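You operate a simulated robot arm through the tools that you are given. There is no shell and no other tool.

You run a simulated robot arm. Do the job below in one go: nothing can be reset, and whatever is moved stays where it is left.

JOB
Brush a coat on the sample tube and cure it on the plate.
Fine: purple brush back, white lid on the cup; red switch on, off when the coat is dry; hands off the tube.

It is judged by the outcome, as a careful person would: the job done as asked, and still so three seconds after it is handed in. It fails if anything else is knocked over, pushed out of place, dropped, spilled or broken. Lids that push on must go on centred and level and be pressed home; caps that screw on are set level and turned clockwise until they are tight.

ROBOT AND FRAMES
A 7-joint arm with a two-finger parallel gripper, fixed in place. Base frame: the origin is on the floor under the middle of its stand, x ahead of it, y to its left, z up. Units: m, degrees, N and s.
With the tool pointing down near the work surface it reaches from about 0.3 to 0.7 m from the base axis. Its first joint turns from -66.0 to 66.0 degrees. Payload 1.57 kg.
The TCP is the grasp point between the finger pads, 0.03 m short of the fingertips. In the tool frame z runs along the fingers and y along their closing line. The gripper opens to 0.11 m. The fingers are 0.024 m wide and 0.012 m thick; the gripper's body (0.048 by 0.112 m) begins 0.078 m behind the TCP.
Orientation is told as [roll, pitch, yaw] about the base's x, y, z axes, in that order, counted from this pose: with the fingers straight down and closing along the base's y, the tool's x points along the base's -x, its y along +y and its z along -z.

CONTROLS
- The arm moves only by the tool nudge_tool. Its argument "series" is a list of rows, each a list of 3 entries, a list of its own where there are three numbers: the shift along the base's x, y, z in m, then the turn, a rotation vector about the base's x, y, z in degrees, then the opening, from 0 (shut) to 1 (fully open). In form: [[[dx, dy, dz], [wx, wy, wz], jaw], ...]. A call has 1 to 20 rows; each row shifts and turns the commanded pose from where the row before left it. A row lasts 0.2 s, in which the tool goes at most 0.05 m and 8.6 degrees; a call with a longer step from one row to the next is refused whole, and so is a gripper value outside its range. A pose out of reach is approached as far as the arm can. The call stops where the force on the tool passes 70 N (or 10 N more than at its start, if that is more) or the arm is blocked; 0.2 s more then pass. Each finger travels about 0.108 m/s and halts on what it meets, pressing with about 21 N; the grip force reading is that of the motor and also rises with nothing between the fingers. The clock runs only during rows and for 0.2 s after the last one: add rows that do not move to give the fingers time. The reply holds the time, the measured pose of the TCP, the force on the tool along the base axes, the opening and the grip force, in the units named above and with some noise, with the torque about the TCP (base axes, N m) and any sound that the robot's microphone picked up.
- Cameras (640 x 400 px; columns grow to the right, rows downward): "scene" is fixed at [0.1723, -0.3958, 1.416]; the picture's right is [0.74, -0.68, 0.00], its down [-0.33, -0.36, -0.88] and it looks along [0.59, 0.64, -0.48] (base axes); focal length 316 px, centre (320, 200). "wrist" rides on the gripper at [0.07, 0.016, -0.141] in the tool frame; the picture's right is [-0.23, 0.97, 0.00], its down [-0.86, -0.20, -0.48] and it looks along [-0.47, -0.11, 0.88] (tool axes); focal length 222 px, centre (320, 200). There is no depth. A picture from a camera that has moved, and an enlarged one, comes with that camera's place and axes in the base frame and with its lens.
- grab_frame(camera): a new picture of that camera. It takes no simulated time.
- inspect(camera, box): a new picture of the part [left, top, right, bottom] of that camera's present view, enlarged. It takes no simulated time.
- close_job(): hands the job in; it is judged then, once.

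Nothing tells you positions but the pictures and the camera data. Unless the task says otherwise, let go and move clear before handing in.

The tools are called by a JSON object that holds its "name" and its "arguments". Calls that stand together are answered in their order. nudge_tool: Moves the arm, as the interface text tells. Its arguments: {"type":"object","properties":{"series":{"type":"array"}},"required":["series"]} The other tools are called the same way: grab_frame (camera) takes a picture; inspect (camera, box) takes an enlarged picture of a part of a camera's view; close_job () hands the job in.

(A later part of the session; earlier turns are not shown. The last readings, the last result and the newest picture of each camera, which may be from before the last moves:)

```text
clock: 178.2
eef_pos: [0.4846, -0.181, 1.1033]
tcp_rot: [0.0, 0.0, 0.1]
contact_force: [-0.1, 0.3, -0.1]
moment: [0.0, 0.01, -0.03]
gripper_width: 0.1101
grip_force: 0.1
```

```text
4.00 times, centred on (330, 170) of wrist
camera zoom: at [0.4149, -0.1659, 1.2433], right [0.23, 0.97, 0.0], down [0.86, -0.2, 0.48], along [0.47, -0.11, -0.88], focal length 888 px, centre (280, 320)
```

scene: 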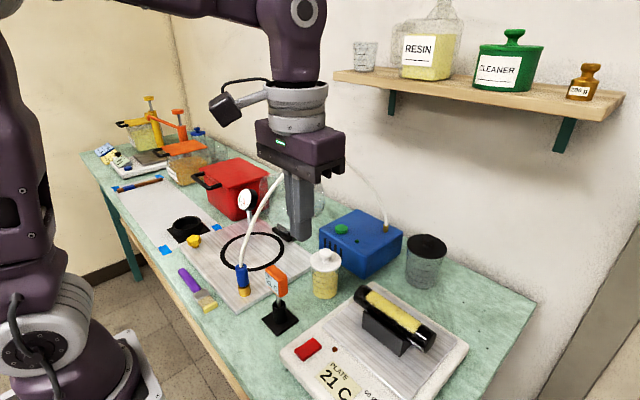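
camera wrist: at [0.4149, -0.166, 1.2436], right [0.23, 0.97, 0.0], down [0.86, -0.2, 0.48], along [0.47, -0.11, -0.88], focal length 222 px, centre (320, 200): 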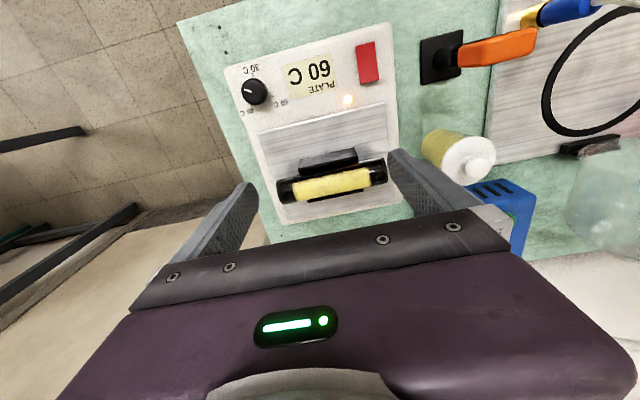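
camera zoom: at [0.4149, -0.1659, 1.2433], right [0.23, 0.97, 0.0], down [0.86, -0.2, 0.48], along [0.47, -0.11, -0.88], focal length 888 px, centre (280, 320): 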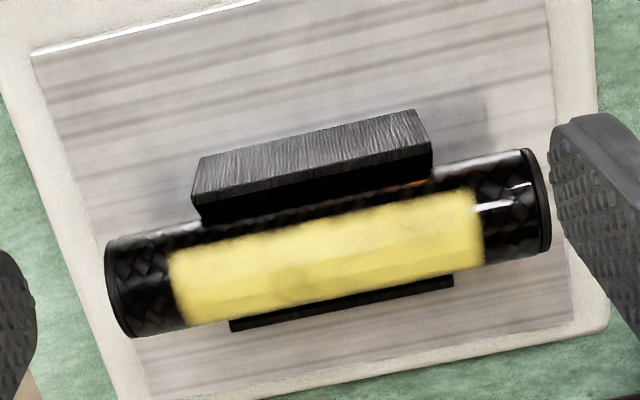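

A slight warming of the tone again, so curing still seems to be progressing. I'll continue for another 8 s.

{"name": "nudge_tool", "arguments": {"series": [[[0, 0, 0], [0, 0, 0], 1.0], [[0, 0, 0], [0, 0, 0], 1.0], [[0, 0, 0], [0, 0, 0], 1.0], [[0, 0, 0], [0, 0, 0], 1.0], [[0, 0, 0], [0, 0, 0], 1.0], [[0, 0, 0], [0, 0, 0], 1.0], [[0, 0, 0], [0, 0, 0], 1.0], [[0, 0, 0], [0, 0, 0], 1.0], [[0, 0, 0], [0, 0, 0], 1.0], [[0, 0, 0], [0, 0, 0], 1.0], [[0, 0, 0], [0, 0, 0], 1.0], [[0, 0, 0], [0, 0, 0], 1.0], [[0, 0, 0], [0, 0, 0], 1.0], [[0, 0, 0], [0, 0, 0], 1.0], [[0, 0, 0], [0, 0, 0], 1.0], [[0, 0, 0], [0, 0, 0], 1.0], [[0, 0, 0], [0, 0, 0], 1.0], [[0, 0, 0], [0, 0, 0], 1.0], [[0, 0, 0], [0, 0, 0], 1.0], [[0, 0, 0], [0, 0, 0], 1.0]]}}

{"name": "inspect", "arguments": {"camera": "wrist", "box": [260, 120, 400, 220]}}

{"name": "nudge_tool", "arguments": {"series": [[[0, 0, 0], [0, 0, 0], 1.0], [[0, 0, 0], [0, 0, 0], 1.0], [[0, 0, 0], [0, 0, 0], 1.0], [[0, 0, 0], [0, 0, 0], 1.0], [[0, 0, 0], [0, 0, 0], 1.0], [[0, 0, 0], [0, 0, 0], 1.0], [[0, 0, 0], [0, 0, 0], 1.0], [[0, 0, 0], [0, 0, 0], 1.0], [[0, 0, 0], [0, 0, 0], 1.0], [[0, 0, 0], [0, 0, 0], 1.0], [[0, 0, 0], [0, 0, 0], 1.0], [[0, 0, 0], [0, 0, 0], 1.0], [[0, 0, 0], [0, 0, 0], 1.0], [[0, 0, 0], [0, 0, 0], 1.0], [[0, 0, 0], [0, 0, 0], 1.0], [[0, 0, 0], [0, 0, 0], 1.0], [[0, 0, 0], [0, 0, 0], 1.0], [[0, 0, 0], [0, 0, 0], 1.0], [[0, 0, 0], [0, 0, 0], 1.0], [[0, 0, 0], [0, 0, 0], 1.0]]}}

{"name": "inspect", "arguments": {"camera": "wrist", "box": [260, 120, 400, 220]}}

{"name": "inspect", "arguments": {"camera": "scene", "box": [300, 240, 440, 350]}}

```text
clock: 182.4
eef_pos: [0.4846, -0.1828, 1.1028]
tcp_rot: [0.1, 0.0, 0.0]
contact_force: [-0.6, -0.1, 0.0]
moment: [0.04, 0.02, 0.02]
gripper_width: 0.1099
grip_force: 0.1
```

```text
4.00 times, centred on (330, 170) of wrist
camera zoom: at [0.4149, -0.1659, 1.2433], right [0.23, 0.97, 0.0], down [0.86, -0.2, 0.48], along [0.47, -0.11, -0.88], focal length 888 px, centre (280, 320)
```

zoom: 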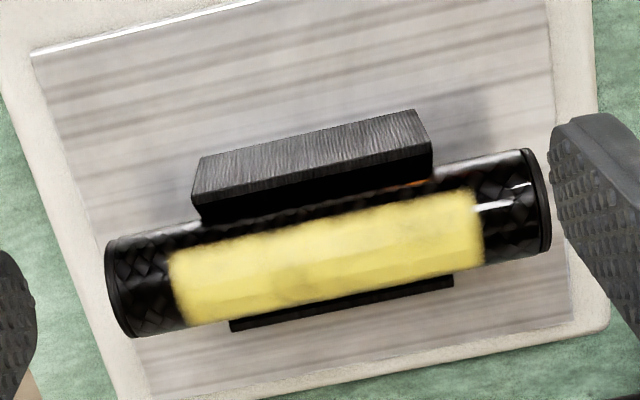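

```text
clock: 186.6
eef_pos: [0.4849, -0.1834, 1.1022]
tcp_rot: [0.1, 0.0, -0.1]
contact_force: [-0.5, -0.3, -0.4]
moment: [0.02, 0.0, 0.03]
gripper_width: 0.1103
grip_force: 0.1
```

```text
4.00 times, centred on (330, 170) of wrist
camera zoom: at [0.4149, -0.1659, 1.2433], right [0.23, 0.97, 0.0], down [0.86, -0.2, 0.48], along [0.47, -0.11, -0.88], focal length 888 px, centre (280, 320)
```

zoom: 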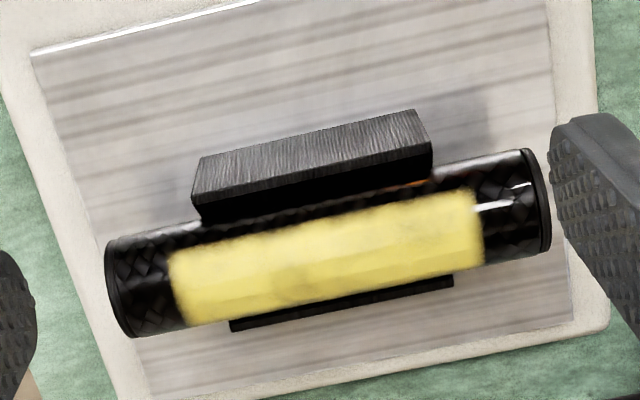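

```text
3.64 times, centred on (370, 295) of scene
camera zoom: at [0.1723, -0.3958, 1.416], right [0.74, -0.68, 0.0], down [-0.33, -0.36, -0.88], along [0.59, 0.64, -0.48], focal length 1147 px, centre (138, -146)
```

zoom: 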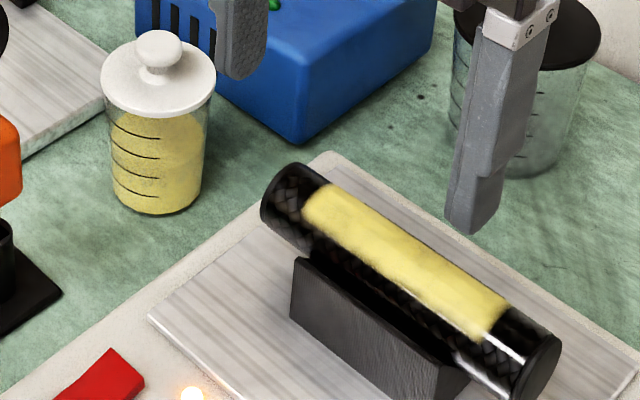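

Still steady at 58 s of heating. I'll repeat the exact zoom I took just before switching on to compare the coat directly.

{"name": "inspect", "arguments": {"camera": "scene", "box": [340, 270, 450, 370]}}

{"name": "inspect", "arguments": {"camera": "scene", "box": [340, 260, 440, 350]}}

{"name": "inspect", "arguments": {"camera": "wrist", "box": [225, 30, 425, 230]}}

```text
4.00 times, centred on (395, 320) of scene
camera zoom: at [0.1723, -0.3958, 1.416], right [0.74, -0.68, 0.0], down [-0.33, -0.36, -0.88], along [0.59, 0.64, -0.48], focal length 1262 px, centre (20, -280)
```

zoom: 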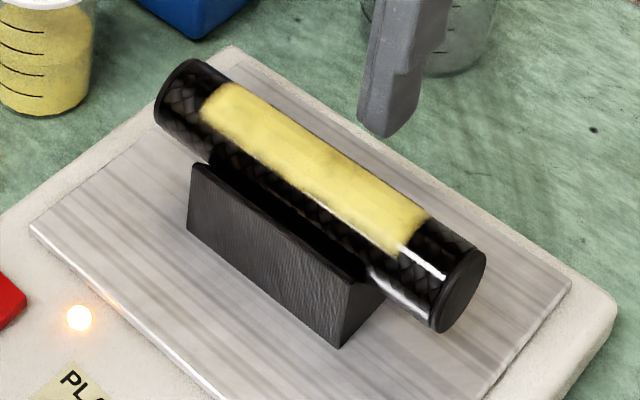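

```text
4.44 times, centred on (390, 305) of scene
camera zoom: at [0.1723, -0.3958, 1.416], right [0.74, -0.68, 0.0], down [-0.33, -0.36, -0.88], along [0.59, 0.64, -0.48], focal length 1402 px, centre (9, -267)
```

zoom: 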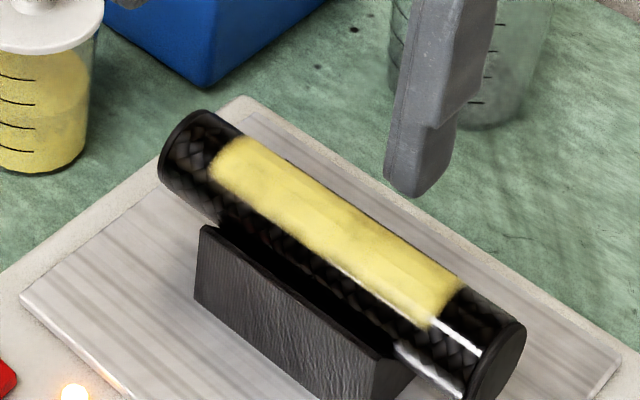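

```text
2.00 times, centred on (325, 130) of wrist
camera zoom: at [0.4149, -0.1659, 1.2433], right [0.23, 0.97, 0.0], down [0.86, -0.2, 0.48], along [0.47, -0.11, -0.88], focal length 444 px, centre (310, 340)
```

zoom: 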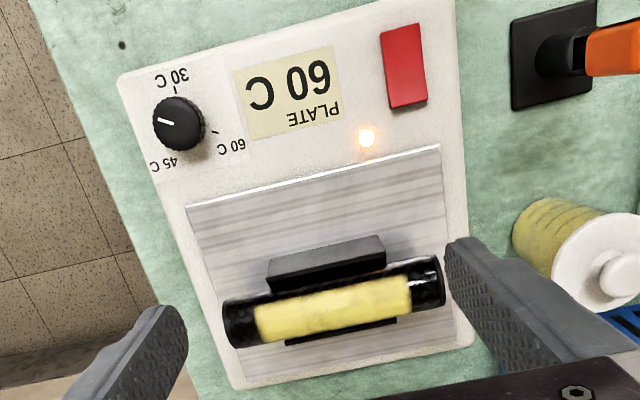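

Compared with just after brushing, the coat is visibly paler and satin, while the resin in the cup stays a deeper yellow. I'll return above the switch's raised end to be ready, and take another look on the way.

{"name": "nudge_tool", "arguments": {"series": [[[-0.01, 0.02, 0.0], [0, 0, 0], 0.6], [[-0.02, 0.03, -0.02], [0, 0, 0], 0.3], [[-0.02, 0.03, -0.03], [0, 0, 0], 0.0], [[-0.003, 0.001, -0.04], [0, 0, 0], 0.0], [[0, 0, -0.04], [0, 0, 0], 0.0], [[0, 0, -0.03], [0, 0, 0], 0.0], [[0, 0, 0], [0, 0, 0], 0.0]]}}

{"name": "inspect", "arguments": {"camera": "scene", "box": [280, 270, 450, 400]}}

{"name": "inspect", "arguments": {"camera": "scene", "box": [350, 280, 440, 360]}}

{"name": "inspect", "arguments": {"camera": "scene", "box": [375, 295, 400, 318]}}

```text
clock: 188.2
eef_pos: [0.4276, -0.1011, 0.9445]
tcp_rot: [0.1, -0.1, 0.0]
contact_force: [-0.1, 0.4, -0.5]
moment: [-0.02, 0.0, 0.0]
gripper_width: 0.0
grip_force: 20.9
```

```text
3.08 times, centred on (365, 335) of scene
camera zoom: at [0.1724, -0.3958, 1.416], right [0.74, -0.68, 0.0], down [-0.33, -0.36, -0.88], along [0.59, 0.64, -0.48], focal length 971 px, centre (182, -215)
```

zoom: 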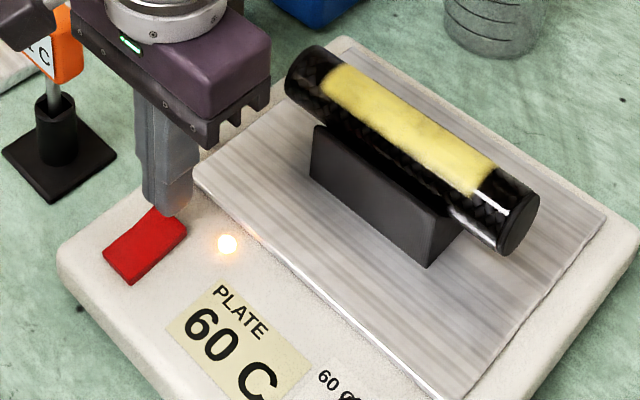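

```text
5.00 times, centred on (395, 320) of scene
camera zoom: at [0.1724, -0.3958, 1.416], right [0.74, -0.68, 0.0], down [-0.33, -0.36, -0.88], along [0.59, 0.64, -0.48], focal length 1578 px, centre (-55, -400)
```

zoom: 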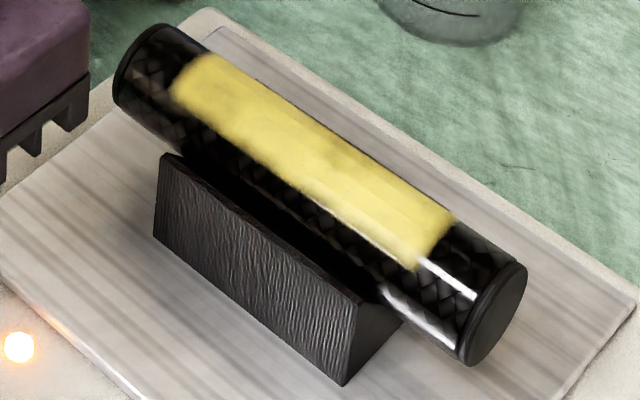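

```text
16.00 times, centred on (388, 306) of scene
camera zoom: at [0.1724, -0.3958, 1.416], right [0.74, -0.68, 0.0], down [-0.33, -0.36, -0.88], along [0.59, 0.64, -0.48], focal length 5048 px, centre (-760, -1504)
```

zoom: 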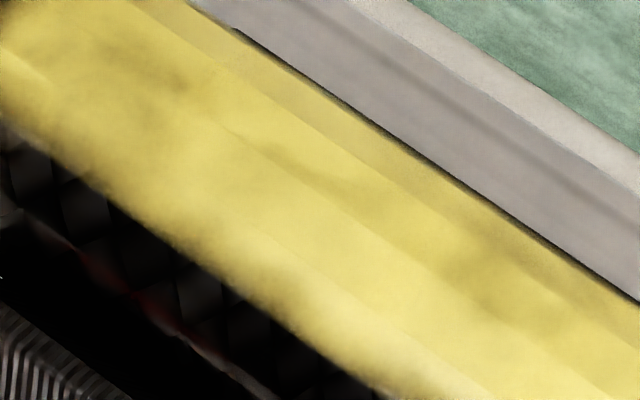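

The tone looks stable now. For a clearer comparison I'll look at tiny patches of the coat and of the still-wet brush tip.

{"name": "inspect", "arguments": {"camera": "scene", "box": [390, 308, 396, 312]}}

{"name": "inspect", "arguments": {"camera": "scene", "box": [203, 300, 215, 309]}}

{"name": "inspect", "arguments": {"camera": "scene", "box": [318, 276, 336, 290]}}

```text
16.00 times, centred on (393, 310) of scene
camera zoom: at [0.1724, -0.3958, 1.416], right [0.74, -0.68, 0.0], down [-0.33, -0.36, -0.88], along [0.59, 0.64, -0.48], focal length 5048 px, centre (-848, -1560)
```

zoom: 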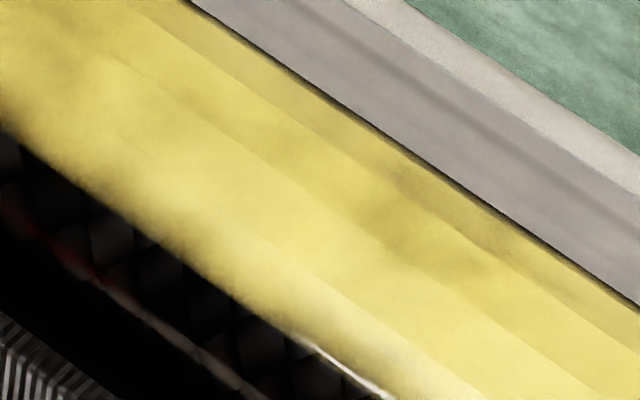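

```text
16.00 times, centred on (209, 304) of scene
camera zoom: at [0.1724, -0.3958, 1.416], right [0.74, -0.68, 0.0], down [-0.33, -0.36, -0.88], along [0.59, 0.64, -0.48], focal length 5048 px, centre (2096, -1472)
```

zoom: 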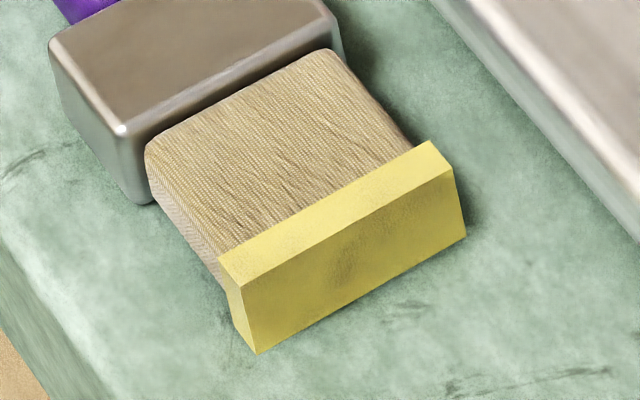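

```text
16.00 times, centred on (327, 283) of scene
camera zoom: at [0.1724, -0.3958, 1.416], right [0.74, -0.68, 0.0], down [-0.33, -0.36, -0.88], along [0.59, 0.64, -0.48], focal length 5048 px, centre (208, -1128)
```

zoom: 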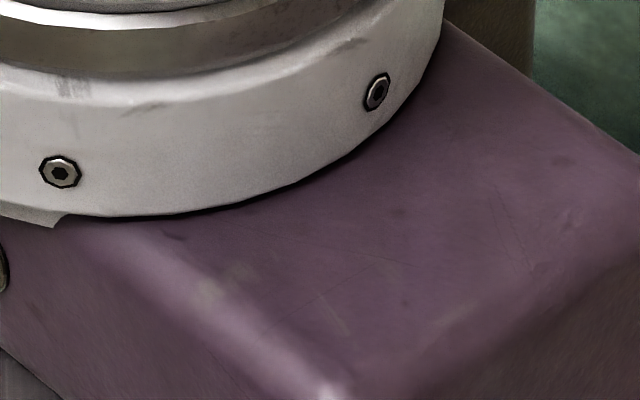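

The coat is still the same colour as the wet resin on the brush, so I can't call it dry yet. I'll keep heating and checking.

{"name": "nudge_tool", "arguments": {"series": [[[0, 0, 0], [0, 0, 0], 0.0], [[0, 0, 0], [0, 0, 0], 0.0], [[0, 0, 0], [0, 0, 0], 0.0], [[0, 0, 0], [0, 0, 0], 0.0], [[0, 0, 0], [0, 0, 0], 0.0], [[0, 0, 0], [0, 0, 0], 0.0], [[0, 0, 0], [0, 0, 0], 0.0], [[0, 0, 0], [0, 0, 0], 0.0], [[0, 0, 0], [0, 0, 0], 0.0], [[0, 0, 0], [0, 0, 0], 0.0], [[0, 0, 0], [0, 0, 0], 0.0], [[0, 0, 0], [0, 0, 0], 0.0], [[0, 0, 0], [0, 0, 0], 0.0], [[0, 0, 0], [0, 0, 0], 0.0], [[0, 0, 0], [0, 0, 0], 0.0], [[0, 0, 0], [0, 0, 0], 0.0], [[0, 0, 0], [0, 0, 0], 0.0], [[0, 0, 0], [0, 0, 0], 0.0], [[0, 0, 0], [0, 0, 0], 0.0], [[0, 0, 0], [0, 0, 0], 0.0]]}}

{"name": "inspect", "arguments": {"camera": "scene", "box": [350, 280, 440, 360]}}

{"name": "nudge_tool", "arguments": {"series": [[[0, 0, 0], [0, 0, 0], 0.0], [[0, 0, 0], [0, 0, 0], 0.0], [[0, 0, 0], [0, 0, 0], 0.0], [[0, 0, 0], [0, 0, 0], 0.0], [[0, 0, 0], [0, 0, 0], 0.0], [[0, 0, 0], [0, 0, 0], 0.0], [[0, 0, 0], [0, 0, 0], 0.0], [[0, 0, 0], [0, 0, 0], 0.0], [[0, 0, 0], [0, 0, 0], 0.0], [[0, 0, 0], [0, 0, 0], 0.0], [[0, 0, 0], [0, 0, 0], 0.0], [[0, 0, 0], [0, 0, 0], 0.0], [[0, 0, 0], [0, 0, 0], 0.0], [[0, 0, 0], [0, 0, 0], 0.0], [[0, 0, 0], [0, 0, 0], 0.0], [[0, 0, 0], [0, 0, 0], 0.0], [[0, 0, 0], [0, 0, 0], 0.0], [[0, 0, 0], [0, 0, 0], 0.0], [[0, 0, 0], [0, 0, 0], 0.0], [[0, 0, 0], [0, 0, 0], 0.0]]}}

{"name": "inspect", "arguments": {"camera": "scene", "box": [350, 280, 440, 360]}}

{"name": "inspect", "arguments": {"camera": "scene", "box": [280, 270, 450, 400]}}

```text
clock: 192.4
eef_pos: [0.4283, -0.1014, 0.9439]
tcp_rot: [0.0, 0.0, 0.0]
contact_force: [0.7, 0.5, 0.2]
moment: [-0.03, 0.01, 0.01]
gripper_width: 0.0
grip_force: 20.6
```

```text
5.00 times, centred on (395, 320) of scene
camera zoom: at [0.1723, -0.3958, 1.416], right [0.74, -0.68, 0.0], down [-0.33, -0.36, -0.88], along [0.59, 0.64, -0.48], focal length 1578 px, centre (-55, -400)
```

zoom: 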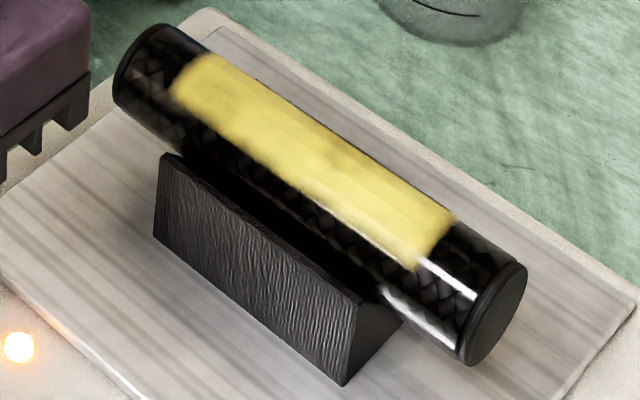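

```text
clock: 196.6
eef_pos: [0.4293, -0.1018, 0.9443]
tcp_rot: [0.0, -0.1, 0.0]
contact_force: [-0.1, 0.1, -0.2]
moment: [0.05, 0.0, -0.01]
gripper_width: 0.0
grip_force: 20.9
```

```text
5.00 times, centred on (395, 320) of scene
camera zoom: at [0.1723, -0.3958, 1.416], right [0.74, -0.68, 0.0], down [-0.33, -0.36, -0.88], along [0.59, 0.64, -0.48], focal length 1578 px, centre (-55, -400)
```

zoom: 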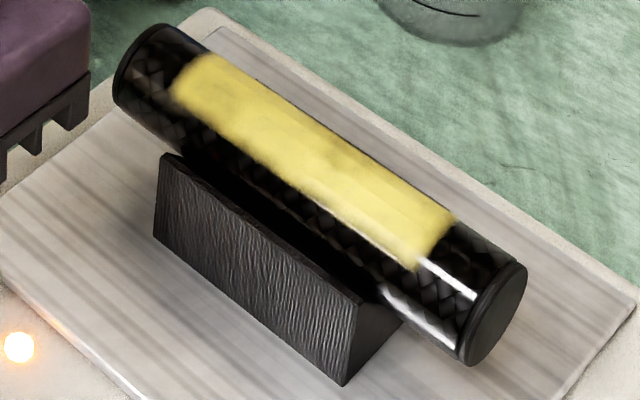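

```text
3.08 times, centred on (365, 335) of scene
camera zoom: at [0.1723, -0.3958, 1.416], right [0.74, -0.68, 0.0], down [-0.33, -0.36, -0.88], along [0.59, 0.64, -0.48], focal length 971 px, centre (182, -215)
```

zoom: 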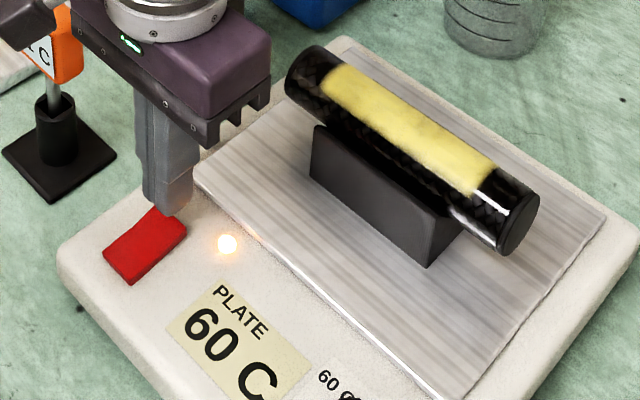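

Still no decisive change after 68 s at 60 °C. Nothing suggests overheating, so I'll continue and keep checking.

{"name": "nudge_tool", "arguments": {"series": [[[0, 0, 0], [0, 0, 0], 0.0], [[0, 0, 0], [0, 0, 0], 0.0], [[0, 0, 0], [0, 0, 0], 0.0], [[0, 0, 0], [0, 0, 0], 0.0], [[0, 0, 0], [0, 0, 0], 0.0], [[0, 0, 0], [0, 0, 0], 0.0], [[0, 0, 0], [0, 0, 0], 0.0], [[0, 0, 0], [0, 0, 0], 0.0], [[0, 0, 0], [0, 0, 0], 0.0], [[0, 0, 0], [0, 0, 0], 0.0], [[0, 0, 0], [0, 0, 0], 0.0], [[0, 0, 0], [0, 0, 0], 0.0], [[0, 0, 0], [0, 0, 0], 0.0], [[0, 0, 0], [0, 0, 0], 0.0], [[0, 0, 0], [0, 0, 0], 0.0], [[0, 0, 0], [0, 0, 0], 0.0], [[0, 0, 0], [0, 0, 0], 0.0], [[0, 0, 0], [0, 0, 0], 0.0], [[0, 0, 0], [0, 0, 0], 0.0], [[0, 0, 0], [0, 0, 0], 0.0]]}}

{"name": "inspect", "arguments": {"camera": "scene", "box": [350, 280, 440, 360]}}

{"name": "nudge_tool", "arguments": {"series": [[[0, 0, 0], [0, 0, 0], 0.0], [[0, 0, 0], [0, 0, 0], 0.0], [[0, 0, 0], [0, 0, 0], 0.0], [[0, 0, 0], [0, 0, 0], 0.0], [[0, 0, 0], [0, 0, 0], 0.0], [[0, 0, 0], [0, 0, 0], 0.0], [[0, 0, 0], [0, 0, 0], 0.0], [[0, 0, 0], [0, 0, 0], 0.0], [[0, 0, 0], [0, 0, 0], 0.0], [[0, 0, 0], [0, 0, 0], 0.0], [[0, 0, 0], [0, 0, 0], 0.0], [[0, 0, 0], [0, 0, 0], 0.0], [[0, 0, 0], [0, 0, 0], 0.0], [[0, 0, 0], [0, 0, 0], 0.0], [[0, 0, 0], [0, 0, 0], 0.0], [[0, 0, 0], [0, 0, 0], 0.0], [[0, 0, 0], [0, 0, 0], 0.0], [[0, 0, 0], [0, 0, 0], 0.0], [[0, 0, 0], [0, 0, 0], 0.0], [[0, 0, 0], [0, 0, 0], 0.0]]}}

{"name": "inspect", "arguments": {"camera": "scene", "box": [350, 280, 440, 360]}}

{"name": "inspect", "arguments": {"camera": "scene", "box": [375, 295, 400, 318]}}

```text
clock: 200.8
eef_pos: [0.4283, -0.1012, 0.9442]
tcp_rot: [0.0, -0.1, 0.1]
contact_force: [0.4, 0.3, 0.2]
moment: [-0.01, -0.05, 0.02]
gripper_width: 0.0
grip_force: 21.0
```

```text
5.00 times, centred on (395, 320) of scene
camera zoom: at [0.1723, -0.3958, 1.416], right [0.74, -0.68, 0.0], down [-0.33, -0.36, -0.88], along [0.59, 0.64, -0.48], focal length 1578 px, centre (-55, -400)
```

zoom: 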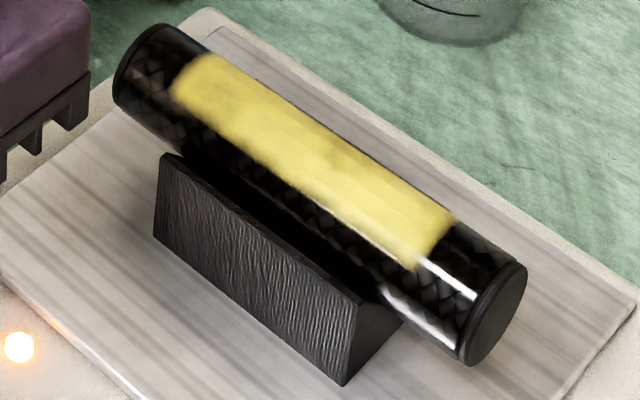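

```text
clock: 205.0
eef_pos: [0.4303, -0.1019, 0.9436]
tcp_rot: [0.0, 0.0, 0.0]
contact_force: [0.2, 0.1, -0.5]
moment: [0.0, -0.02, 0.0]
gripper_width: 0.0001
grip_force: 20.8
```

```text
5.00 times, centred on (395, 320) of scene
camera zoom: at [0.1723, -0.3958, 1.416], right [0.74, -0.68, 0.0], down [-0.33, -0.36, -0.88], along [0.59, 0.64, -0.48], focal length 1578 px, centre (-55, -400)
```

zoom: 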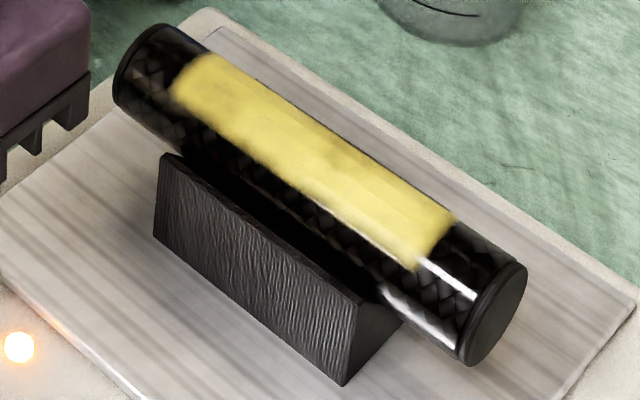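

```text
16.00 times, centred on (388, 306) of scene
camera zoom: at [0.1723, -0.3958, 1.416], right [0.74, -0.68, 0.0], down [-0.33, -0.36, -0.88], along [0.59, 0.64, -0.48], focal length 5048 px, centre (-760, -1504)
```

zoom: 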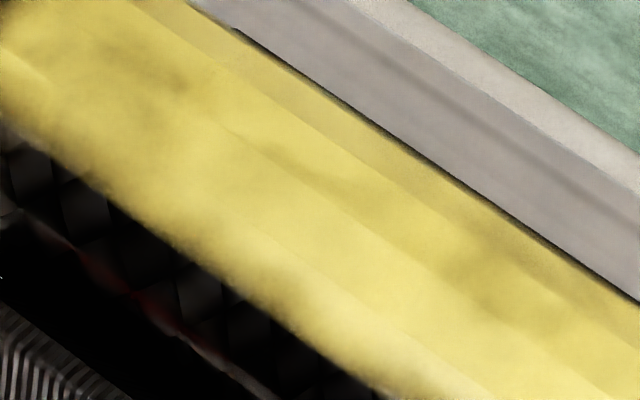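

The look has been constant since about 160 s. I'll repeat one of the pre-heating views that included both the coat and the cup for a direct before/after comparison.

{"name": "inspect", "arguments": {"camera": "scene", "box": [300, 225, 350, 305]}}

{"name": "inspect", "arguments": {"camera": "scene", "box": [360, 280, 430, 340]}}

{"name": "inspect", "arguments": {"camera": "scene", "box": [300, 220, 360, 300]}}

{"name": "grab_frame", "arguments": {"camera": "scene"}}

```text
5.00 times, centred on (325, 265) of scene
camera zoom: at [0.1723, -0.3958, 1.416], right [0.74, -0.68, 0.0], down [-0.33, -0.36, -0.88], along [0.59, 0.64, -0.48], focal length 1578 px, centre (295, -125)
```

zoom: 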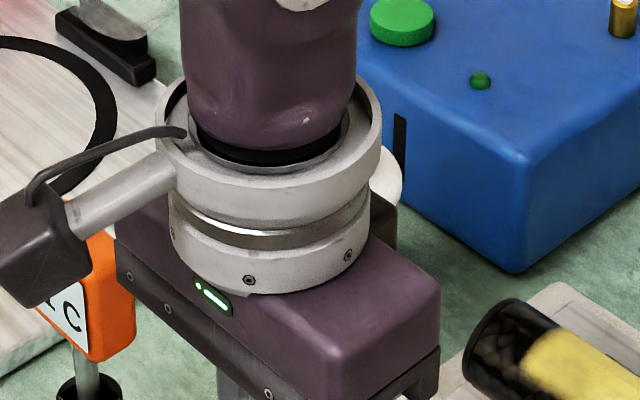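

```text
6.67 times, centred on (395, 310) of scene
camera zoom: at [0.1723, -0.3958, 1.416], right [0.74, -0.68, 0.0], down [-0.33, -0.36, -0.88], along [0.59, 0.64, -0.48], focal length 2104 px, centre (-180, -533)
```

zoom: 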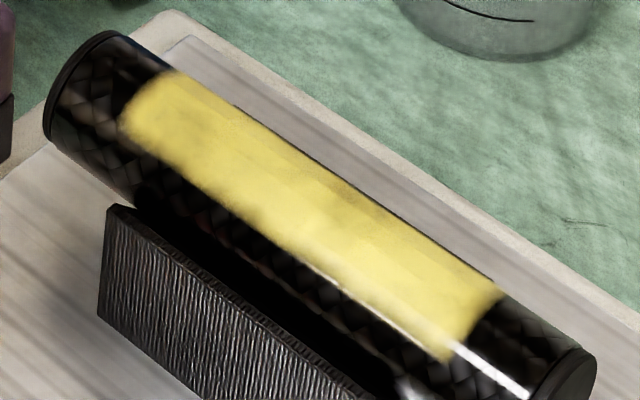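

```text
5.00 times, centred on (330, 260) of scene
camera zoom: at [0.1723, -0.3958, 1.416], right [0.74, -0.68, 0.0], down [-0.33, -0.36, -0.88], along [0.59, 0.64, -0.48], focal length 1578 px, centre (270, -100)
```

zoom: 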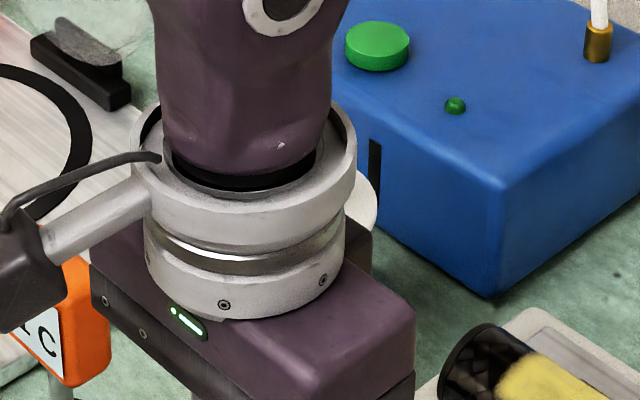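

```text
taken
```

scene: 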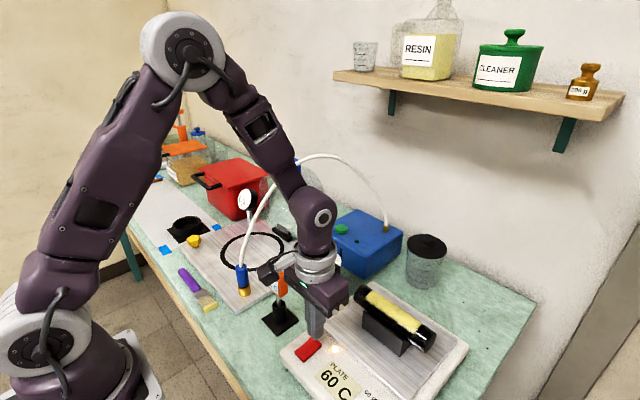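

Against the earlier views the coat is duller and paler than when wet, and it has been stable for a long while. I'll give it one last stretch to be sure nothing is still changing.

{"name": "nudge_tool", "arguments": {"series": [[[0, 0, 0], [0, 0, 0], 0.0], [[0, 0, 0], [0, 0, 0], 0.0], [[0, 0, 0], [0, 0, 0], 0.0], [[0, 0, 0], [0, 0, 0], 0.0], [[0, 0, 0], [0, 0, 0], 0.0], [[0, 0, 0], [0, 0, 0], 0.0], [[0, 0, 0], [0, 0, 0], 0.0], [[0, 0, 0], [0, 0, 0], 0.0], [[0, 0, 0], [0, 0, 0], 0.0], [[0, 0, 0], [0, 0, 0], 0.0], [[0, 0, 0], [0, 0, 0], 0.0], [[0, 0, 0], [0, 0, 0], 0.0], [[0, 0, 0], [0, 0, 0], 0.0], [[0, 0, 0], [0, 0, 0], 0.0], [[0, 0, 0], [0, 0, 0], 0.0], [[0, 0, 0], [0, 0, 0], 0.0], [[0, 0, 0], [0, 0, 0], 0.0], [[0, 0, 0], [0, 0, 0], 0.0], [[0, 0, 0], [0, 0, 0], 0.0], [[0, 0, 0], [0, 0, 0], 0.0]]}}

{"name": "inspect", "arguments": {"camera": "scene", "box": [360, 280, 430, 340]}}

{"name": "nudge_tool", "arguments": {"series": [[[0, 0, 0], [0, 0, 0], 0.0], [[0, 0, 0], [0, 0, 0], 0.0], [[0, 0, 0], [0, 0, 0], 0.0], [[0, 0, 0], [0, 0, 0], 0.0], [[0, 0, 0], [0, 0, 0], 0.0], [[0, 0, 0], [0, 0, 0], 0.0], [[0, 0, 0], [0, 0, 0], 0.0], [[0, 0, 0], [0, 0, 0], 0.0], [[0, 0, 0], [0, 0, 0], 0.0], [[0, 0, 0], [0, 0, 0], 0.0], [[0, 0, 0], [0, 0, 0], 0.0], [[0, 0, 0], [0, 0, 0], 0.0], [[0, 0, 0], [0, 0, 0], 0.0], [[0, 0, 0], [0, 0, 0], 0.0], [[0, 0, 0], [0, 0, 0], 0.0], [[0, 0, 0], [0, 0, 0], 0.0], [[0, 0, 0], [0, 0, 0], 0.0], [[0, 0, 0], [0, 0, 0], 0.0], [[0, 0, 0], [0, 0, 0], 0.0], [[0, 0, 0], [0, 0, 0], 0.0]]}}

{"name": "inspect", "arguments": {"camera": "scene", "box": [360, 280, 430, 340]}}

{"name": "nudge_tool", "arguments": {"series": [[[0, 0, 0], [0, 0, 0], 0.0], [[0, 0, 0], [0, 0, 0], 0.0], [[0, 0, 0], [0, 0, 0], 0.0], [[0, 0, 0], [0, 0, 0], 0.0], [[0, 0, 0], [0, 0, 0], 0.0], [[0, 0, 0], [0, 0, 0], 0.0], [[0, 0, 0], [0, 0, 0], 0.0], [[0, 0, 0], [0, 0, 0], 0.0], [[0, 0, 0], [0, 0, 0], 0.0], [[0, 0, 0], [0, 0, 0], 0.0], [[0, 0, 0], [0, 0, 0], 0.0], [[0, 0, 0], [0, 0, 0], 0.0], [[0, 0, 0], [0, 0, 0], 0.0], [[0, 0, 0], [0, 0, 0], 0.0], [[0, 0, 0], [0, 0, 0], 0.0], [[0, 0, 0], [0, 0, 0], 0.0], [[0, 0, 0], [0, 0, 0], 0.0], [[0, 0, 0], [0, 0, 0], 0.0], [[0, 0, 0], [0, 0, 0], 0.0], [[0, 0, 0], [0, 0, 0], 0.0]]}}

{"name": "inspect", "arguments": {"camera": "scene", "box": [360, 280, 430, 340]}}

{"name": "inspect", "arguments": {"camera": "scene", "box": [280, 270, 450, 400]}}

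```text
clock: 209.2
eef_pos: [0.4299, -0.1019, 0.9444]
tcp_rot: [-0.1, 0.1, -0.1]
contact_force: [0.2, 0.6, 0.1]
moment: [0.04, 0.05, 0.0]
gripper_width: 0.0
grip_force: 21.4
```

```text
6.67 times, centred on (395, 310) of scene
camera zoom: at [0.1723, -0.3958, 1.416], right [0.74, -0.68, 0.0], down [-0.33, -0.36, -0.88], along [0.59, 0.64, -0.48], focal length 2104 px, centre (-180, -533)
```

zoom: 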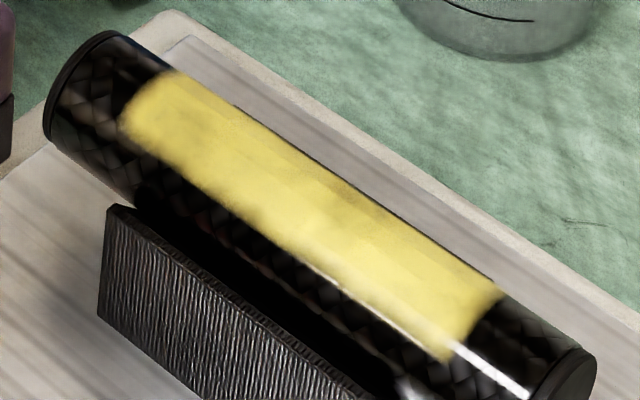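

```text
clock: 213.4
eef_pos: [0.4287, -0.1019, 0.9442]
tcp_rot: [0.0, 0.0, 0.0]
contact_force: [1.0, 0.2, -0.3]
moment: [-0.02, -0.04, 0.02]
gripper_width: 0.0002
grip_force: 21.1
```

```text
6.67 times, centred on (395, 310) of scene
camera zoom: at [0.1723, -0.3958, 1.416], right [0.74, -0.68, 0.0], down [-0.33, -0.36, -0.88], along [0.59, 0.64, -0.48], focal length 2104 px, centre (-180, -533)
```

zoom: 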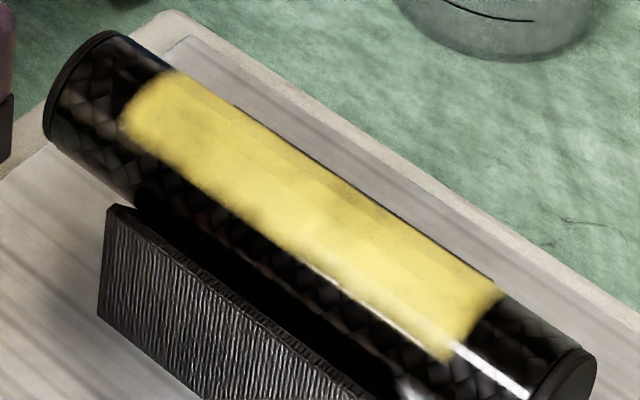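

```text
clock: 217.6
eef_pos: [0.4297, -0.1018, 0.9434]
tcp_rot: [0.0, 0.0, 0.1]
contact_force: [0.5, 0.8, 0.7]
moment: [-0.01, 0.02, -0.01]
gripper_width: 0.0
grip_force: 21.0
```

```text
6.67 times, centred on (395, 310) of scene
camera zoom: at [0.1723, -0.3958, 1.416], right [0.74, -0.68, 0.0], down [-0.33, -0.36, -0.88], along [0.59, 0.64, -0.48], focal length 2104 px, centre (-180, -533)
```

zoom: 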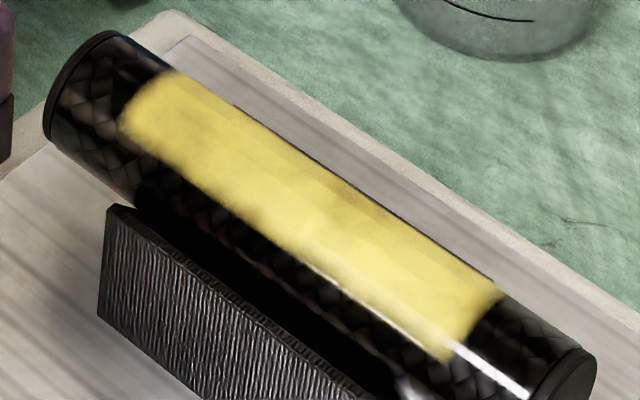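

```text
3.08 times, centred on (365, 335) of scene
camera zoom: at [0.1723, -0.3958, 1.416], right [0.74, -0.68, 0.0], down [-0.33, -0.36, -0.88], along [0.59, 0.64, -0.48], focal length 971 px, centre (182, -215)
```

zoom: 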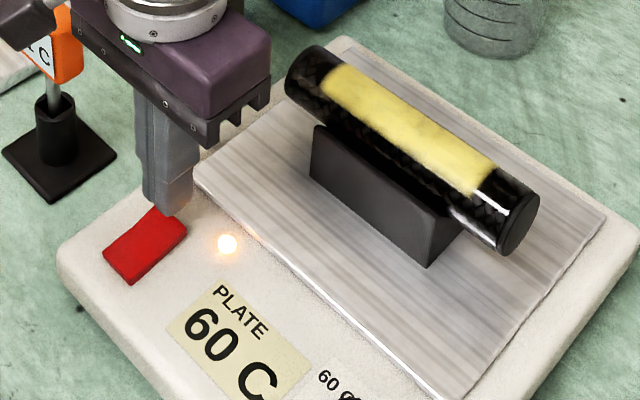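

The coat looks constant from moment to moment, but slow drift is hard to rule out. I'll go back to the open viewpoint where coat and cup resin are visible together and compare with the 174–186 s pictures.

{"name": "nudge_tool", "arguments": {"series": [[[0, 0, 0.04], [0, 0, 0], 0.2], [[0.01, -0.025, 0.04], [0, 0, 0], 0.5], [[0.02, -0.03, 0.03], [0, 0, 0], 0.8], [[0.023, -0.026, 0.03], [0, 0, 0], 1.0], [[0, 0, 0.02], [0, 0, 0], 1.0], [[0, 0, 0], [0, 0, 0], 1.0]]}}

{"name": "inspect", "arguments": {"camera": "scene", "box": [300, 240, 440, 350]}}

{"name": "inspect", "arguments": {"camera": "scene", "box": [340, 260, 440, 350]}}

{"name": "inspect", "arguments": {"camera": "wrist", "box": [260, 120, 400, 220]}}

{"name": "grab_frame", "arguments": {"camera": "wrist"}}

```text
clock: 219.0
eef_pos: [0.4822, -0.1845, 1.1049]
tcp_rot: [0.1, 0.0, 0.0]
contact_force: [0.8, -0.4, 0.6]
moment: [0.03, 0.01, -0.03]
gripper_width: 0.1101
grip_force: 0.1
```

```text
3.64 times, centred on (370, 295) of scene
camera zoom: at [0.1723, -0.3958, 1.416], right [0.74, -0.68, 0.0], down [-0.33, -0.36, -0.88], along [0.59, 0.64, -0.48], focal length 1147 px, centre (138, -146)
```

zoom: 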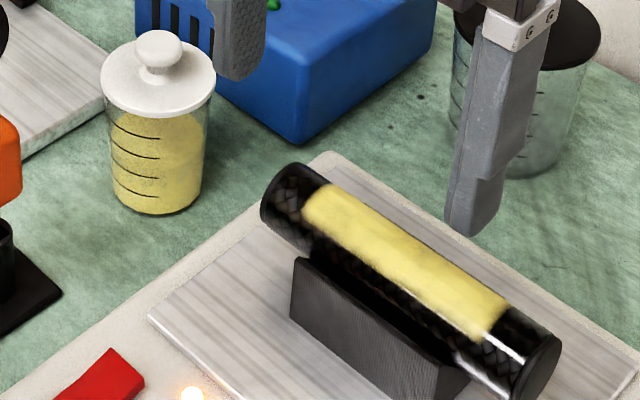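

```text
4.44 times, centred on (390, 305) of scene
camera zoom: at [0.1723, -0.3958, 1.416], right [0.74, -0.68, 0.0], down [-0.33, -0.36, -0.88], along [0.59, 0.64, -0.48], focal length 1402 px, centre (9, -267)
```

zoom: 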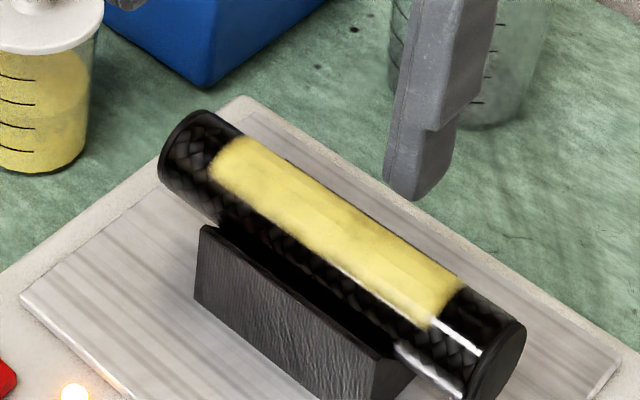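

```text
4.00 times, centred on (330, 170) of wrist
camera zoom: at [0.4119, -0.1674, 1.2452], right [0.23, 0.97, 0.0], down [0.86, -0.2, 0.48], along [0.47, -0.11, -0.88], focal length 888 px, centre (280, 320)
```

zoom: 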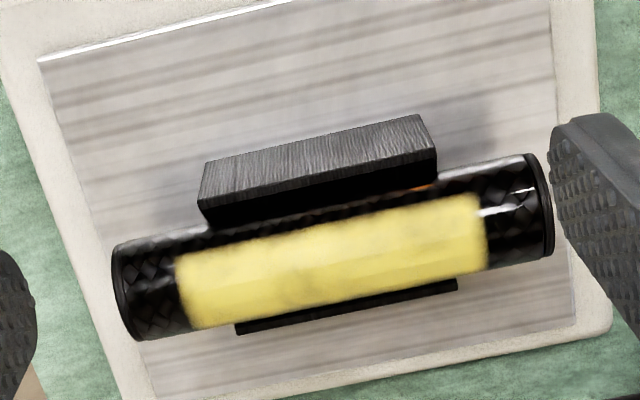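

```text
taken
camera wrist: at [0.4119, -0.1674, 1.2452], right [0.23, 0.97, 0.0], down [0.86, -0.2, 0.48], along [0.47, -0.11, -0.88], focal length 222 px, centre (320, 200)
```

wrist: 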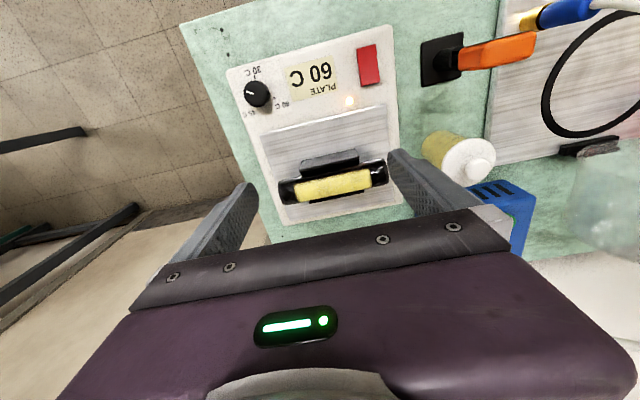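

From above the coat now looks noticeably duller and flatter than in the 165–186 s pictures, which had a soft sheen. I'll take the close-up again to confirm.

{"name": "inspect", "arguments": {"camera": "wrist", "box": [300, 155, 350, 205]}}

{"name": "nudge_tool", "arguments": {"series": [[[0.003, 0.0015, -0.002], [0, 0, 0], 1.0], [[0, 0, 0], [0, 0, 0], 1.0], [[0, 0, 0], [0, 0, 0], 1.0], [[0, 0, 0], [0, 0, 0], 1.0]]}}

{"name": "inspect", "arguments": {"camera": "wrist", "box": [300, 155, 350, 205]}}

{"name": "inspect", "arguments": {"camera": "wrist", "box": [260, 120, 400, 220]}}

```text
8.00 times, centred on (325, 180) of wrist
camera zoom: at [0.4119, -0.1674, 1.2452], right [0.23, 0.97, 0.0], down [0.86, -0.2, 0.48], along [0.47, -0.11, -0.88], focal length 1777 px, centre (280, 360)
```

zoom: 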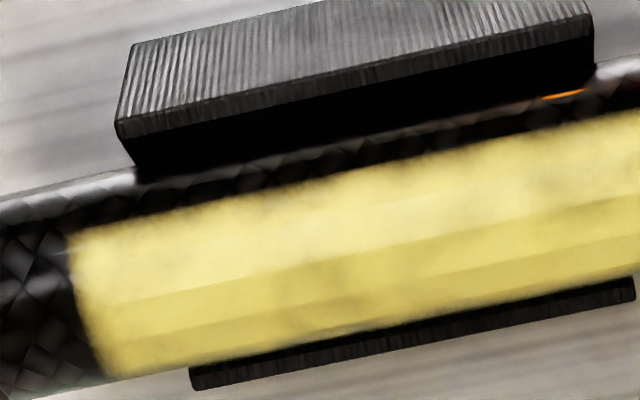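

```text
clock: 220.0
eef_pos: [0.4851, -0.1829, 1.1016]
tcp_rot: [0.0, 0.0, 0.1]
contact_force: [0.0, -0.3, 0.4]
moment: [-0.02, 0.02, -0.02]
gripper_width: 0.1098
grip_force: 0.1
```

```text
8.00 times, centred on (325, 180) of wrist
camera zoom: at [0.4161, -0.1649, 1.2418], right [0.23, 0.97, 0.0], down [0.86, -0.2, 0.48], along [0.47, -0.11, -0.88], focal length 1777 px, centre (280, 360)
```

zoom: 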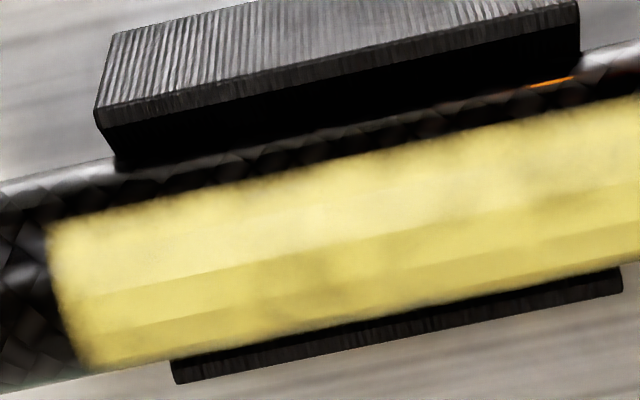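

```text
4.00 times, centred on (330, 170) of wrist
camera zoom: at [0.4161, -0.1649, 1.2418], right [0.23, 0.97, 0.0], down [0.86, -0.2, 0.48], along [0.47, -0.11, -0.88], focal length 888 px, centre (280, 320)
```

zoom: 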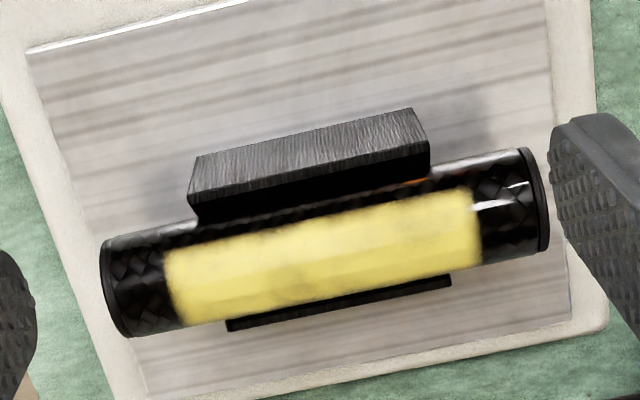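

The coat has turned paler and flat compared with the fresh wet coat and the resin in the cup, and has held steady; after 90 s at 60 °C I take it as dry. I'll go back and press the raised +x end of the switch to turn the plate off.

{"name": "nudge_tool", "arguments": {"series": [[[-0.01, 0.02, 0.0], [0, 0, 0], 0.6], [[-0.02, 0.03, -0.02], [0, 0, 0], 0.3], [[-0.022, 0.03, -0.03], [0, 0, 0], 0.0], [[-0.003, 0.001, -0.04], [0, 0, 0], 0.0], [[0, 0, -0.04], [0, 0, 0], 0.0], [[0, 0, -0.03], [0, 0, 0], 0.0], [[0, 0, 0], [0, 0, 0], 0.0]]}}

{"name": "inspect", "arguments": {"camera": "scene", "box": [270, 310, 350, 380]}}

{"name": "inspect", "arguments": {"camera": "scene", "box": [350, 280, 440, 360]}}

```text
clock: 221.6
eef_pos: [0.4285, -0.0968, 0.9384]
tcp_rot: [0.0, 0.0, 0.1]
contact_force: [-0.4, 0.3, -0.6]
moment: [-0.02, -0.02, 0.0]
gripper_width: 0.0001
grip_force: 21.1
```

```text
5.71 times, centred on (310, 345) of scene
camera zoom: at [0.1724, -0.3958, 1.416], right [0.74, -0.68, 0.0], down [-0.33, -0.36, -0.88], along [0.59, 0.64, -0.48], focal length 1803 px, centre (377, -629)
```

zoom: 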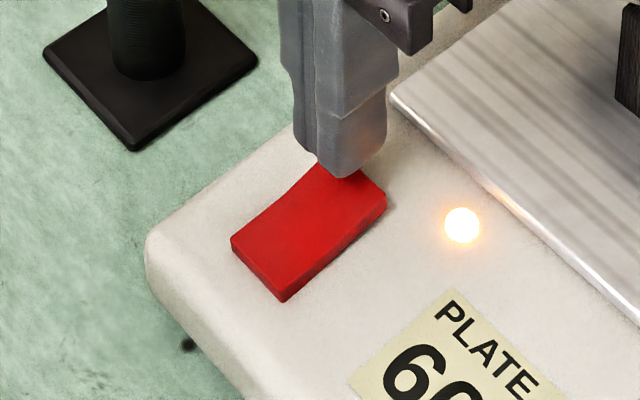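

```text
5.00 times, centred on (395, 320) of scene
camera zoom: at [0.1724, -0.3958, 1.416], right [0.74, -0.68, 0.0], down [-0.33, -0.36, -0.88], along [0.59, 0.64, -0.48], focal length 1578 px, centre (-55, -400)
```

zoom: 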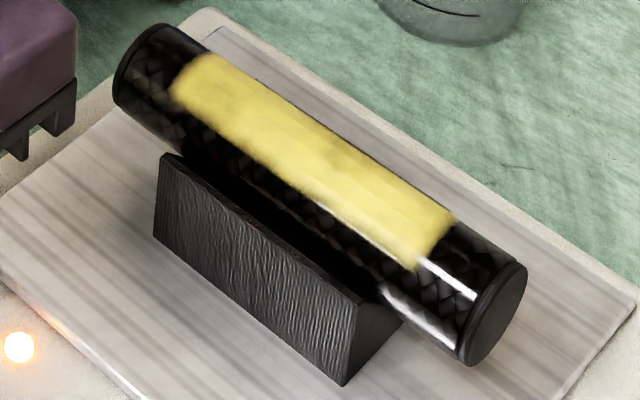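

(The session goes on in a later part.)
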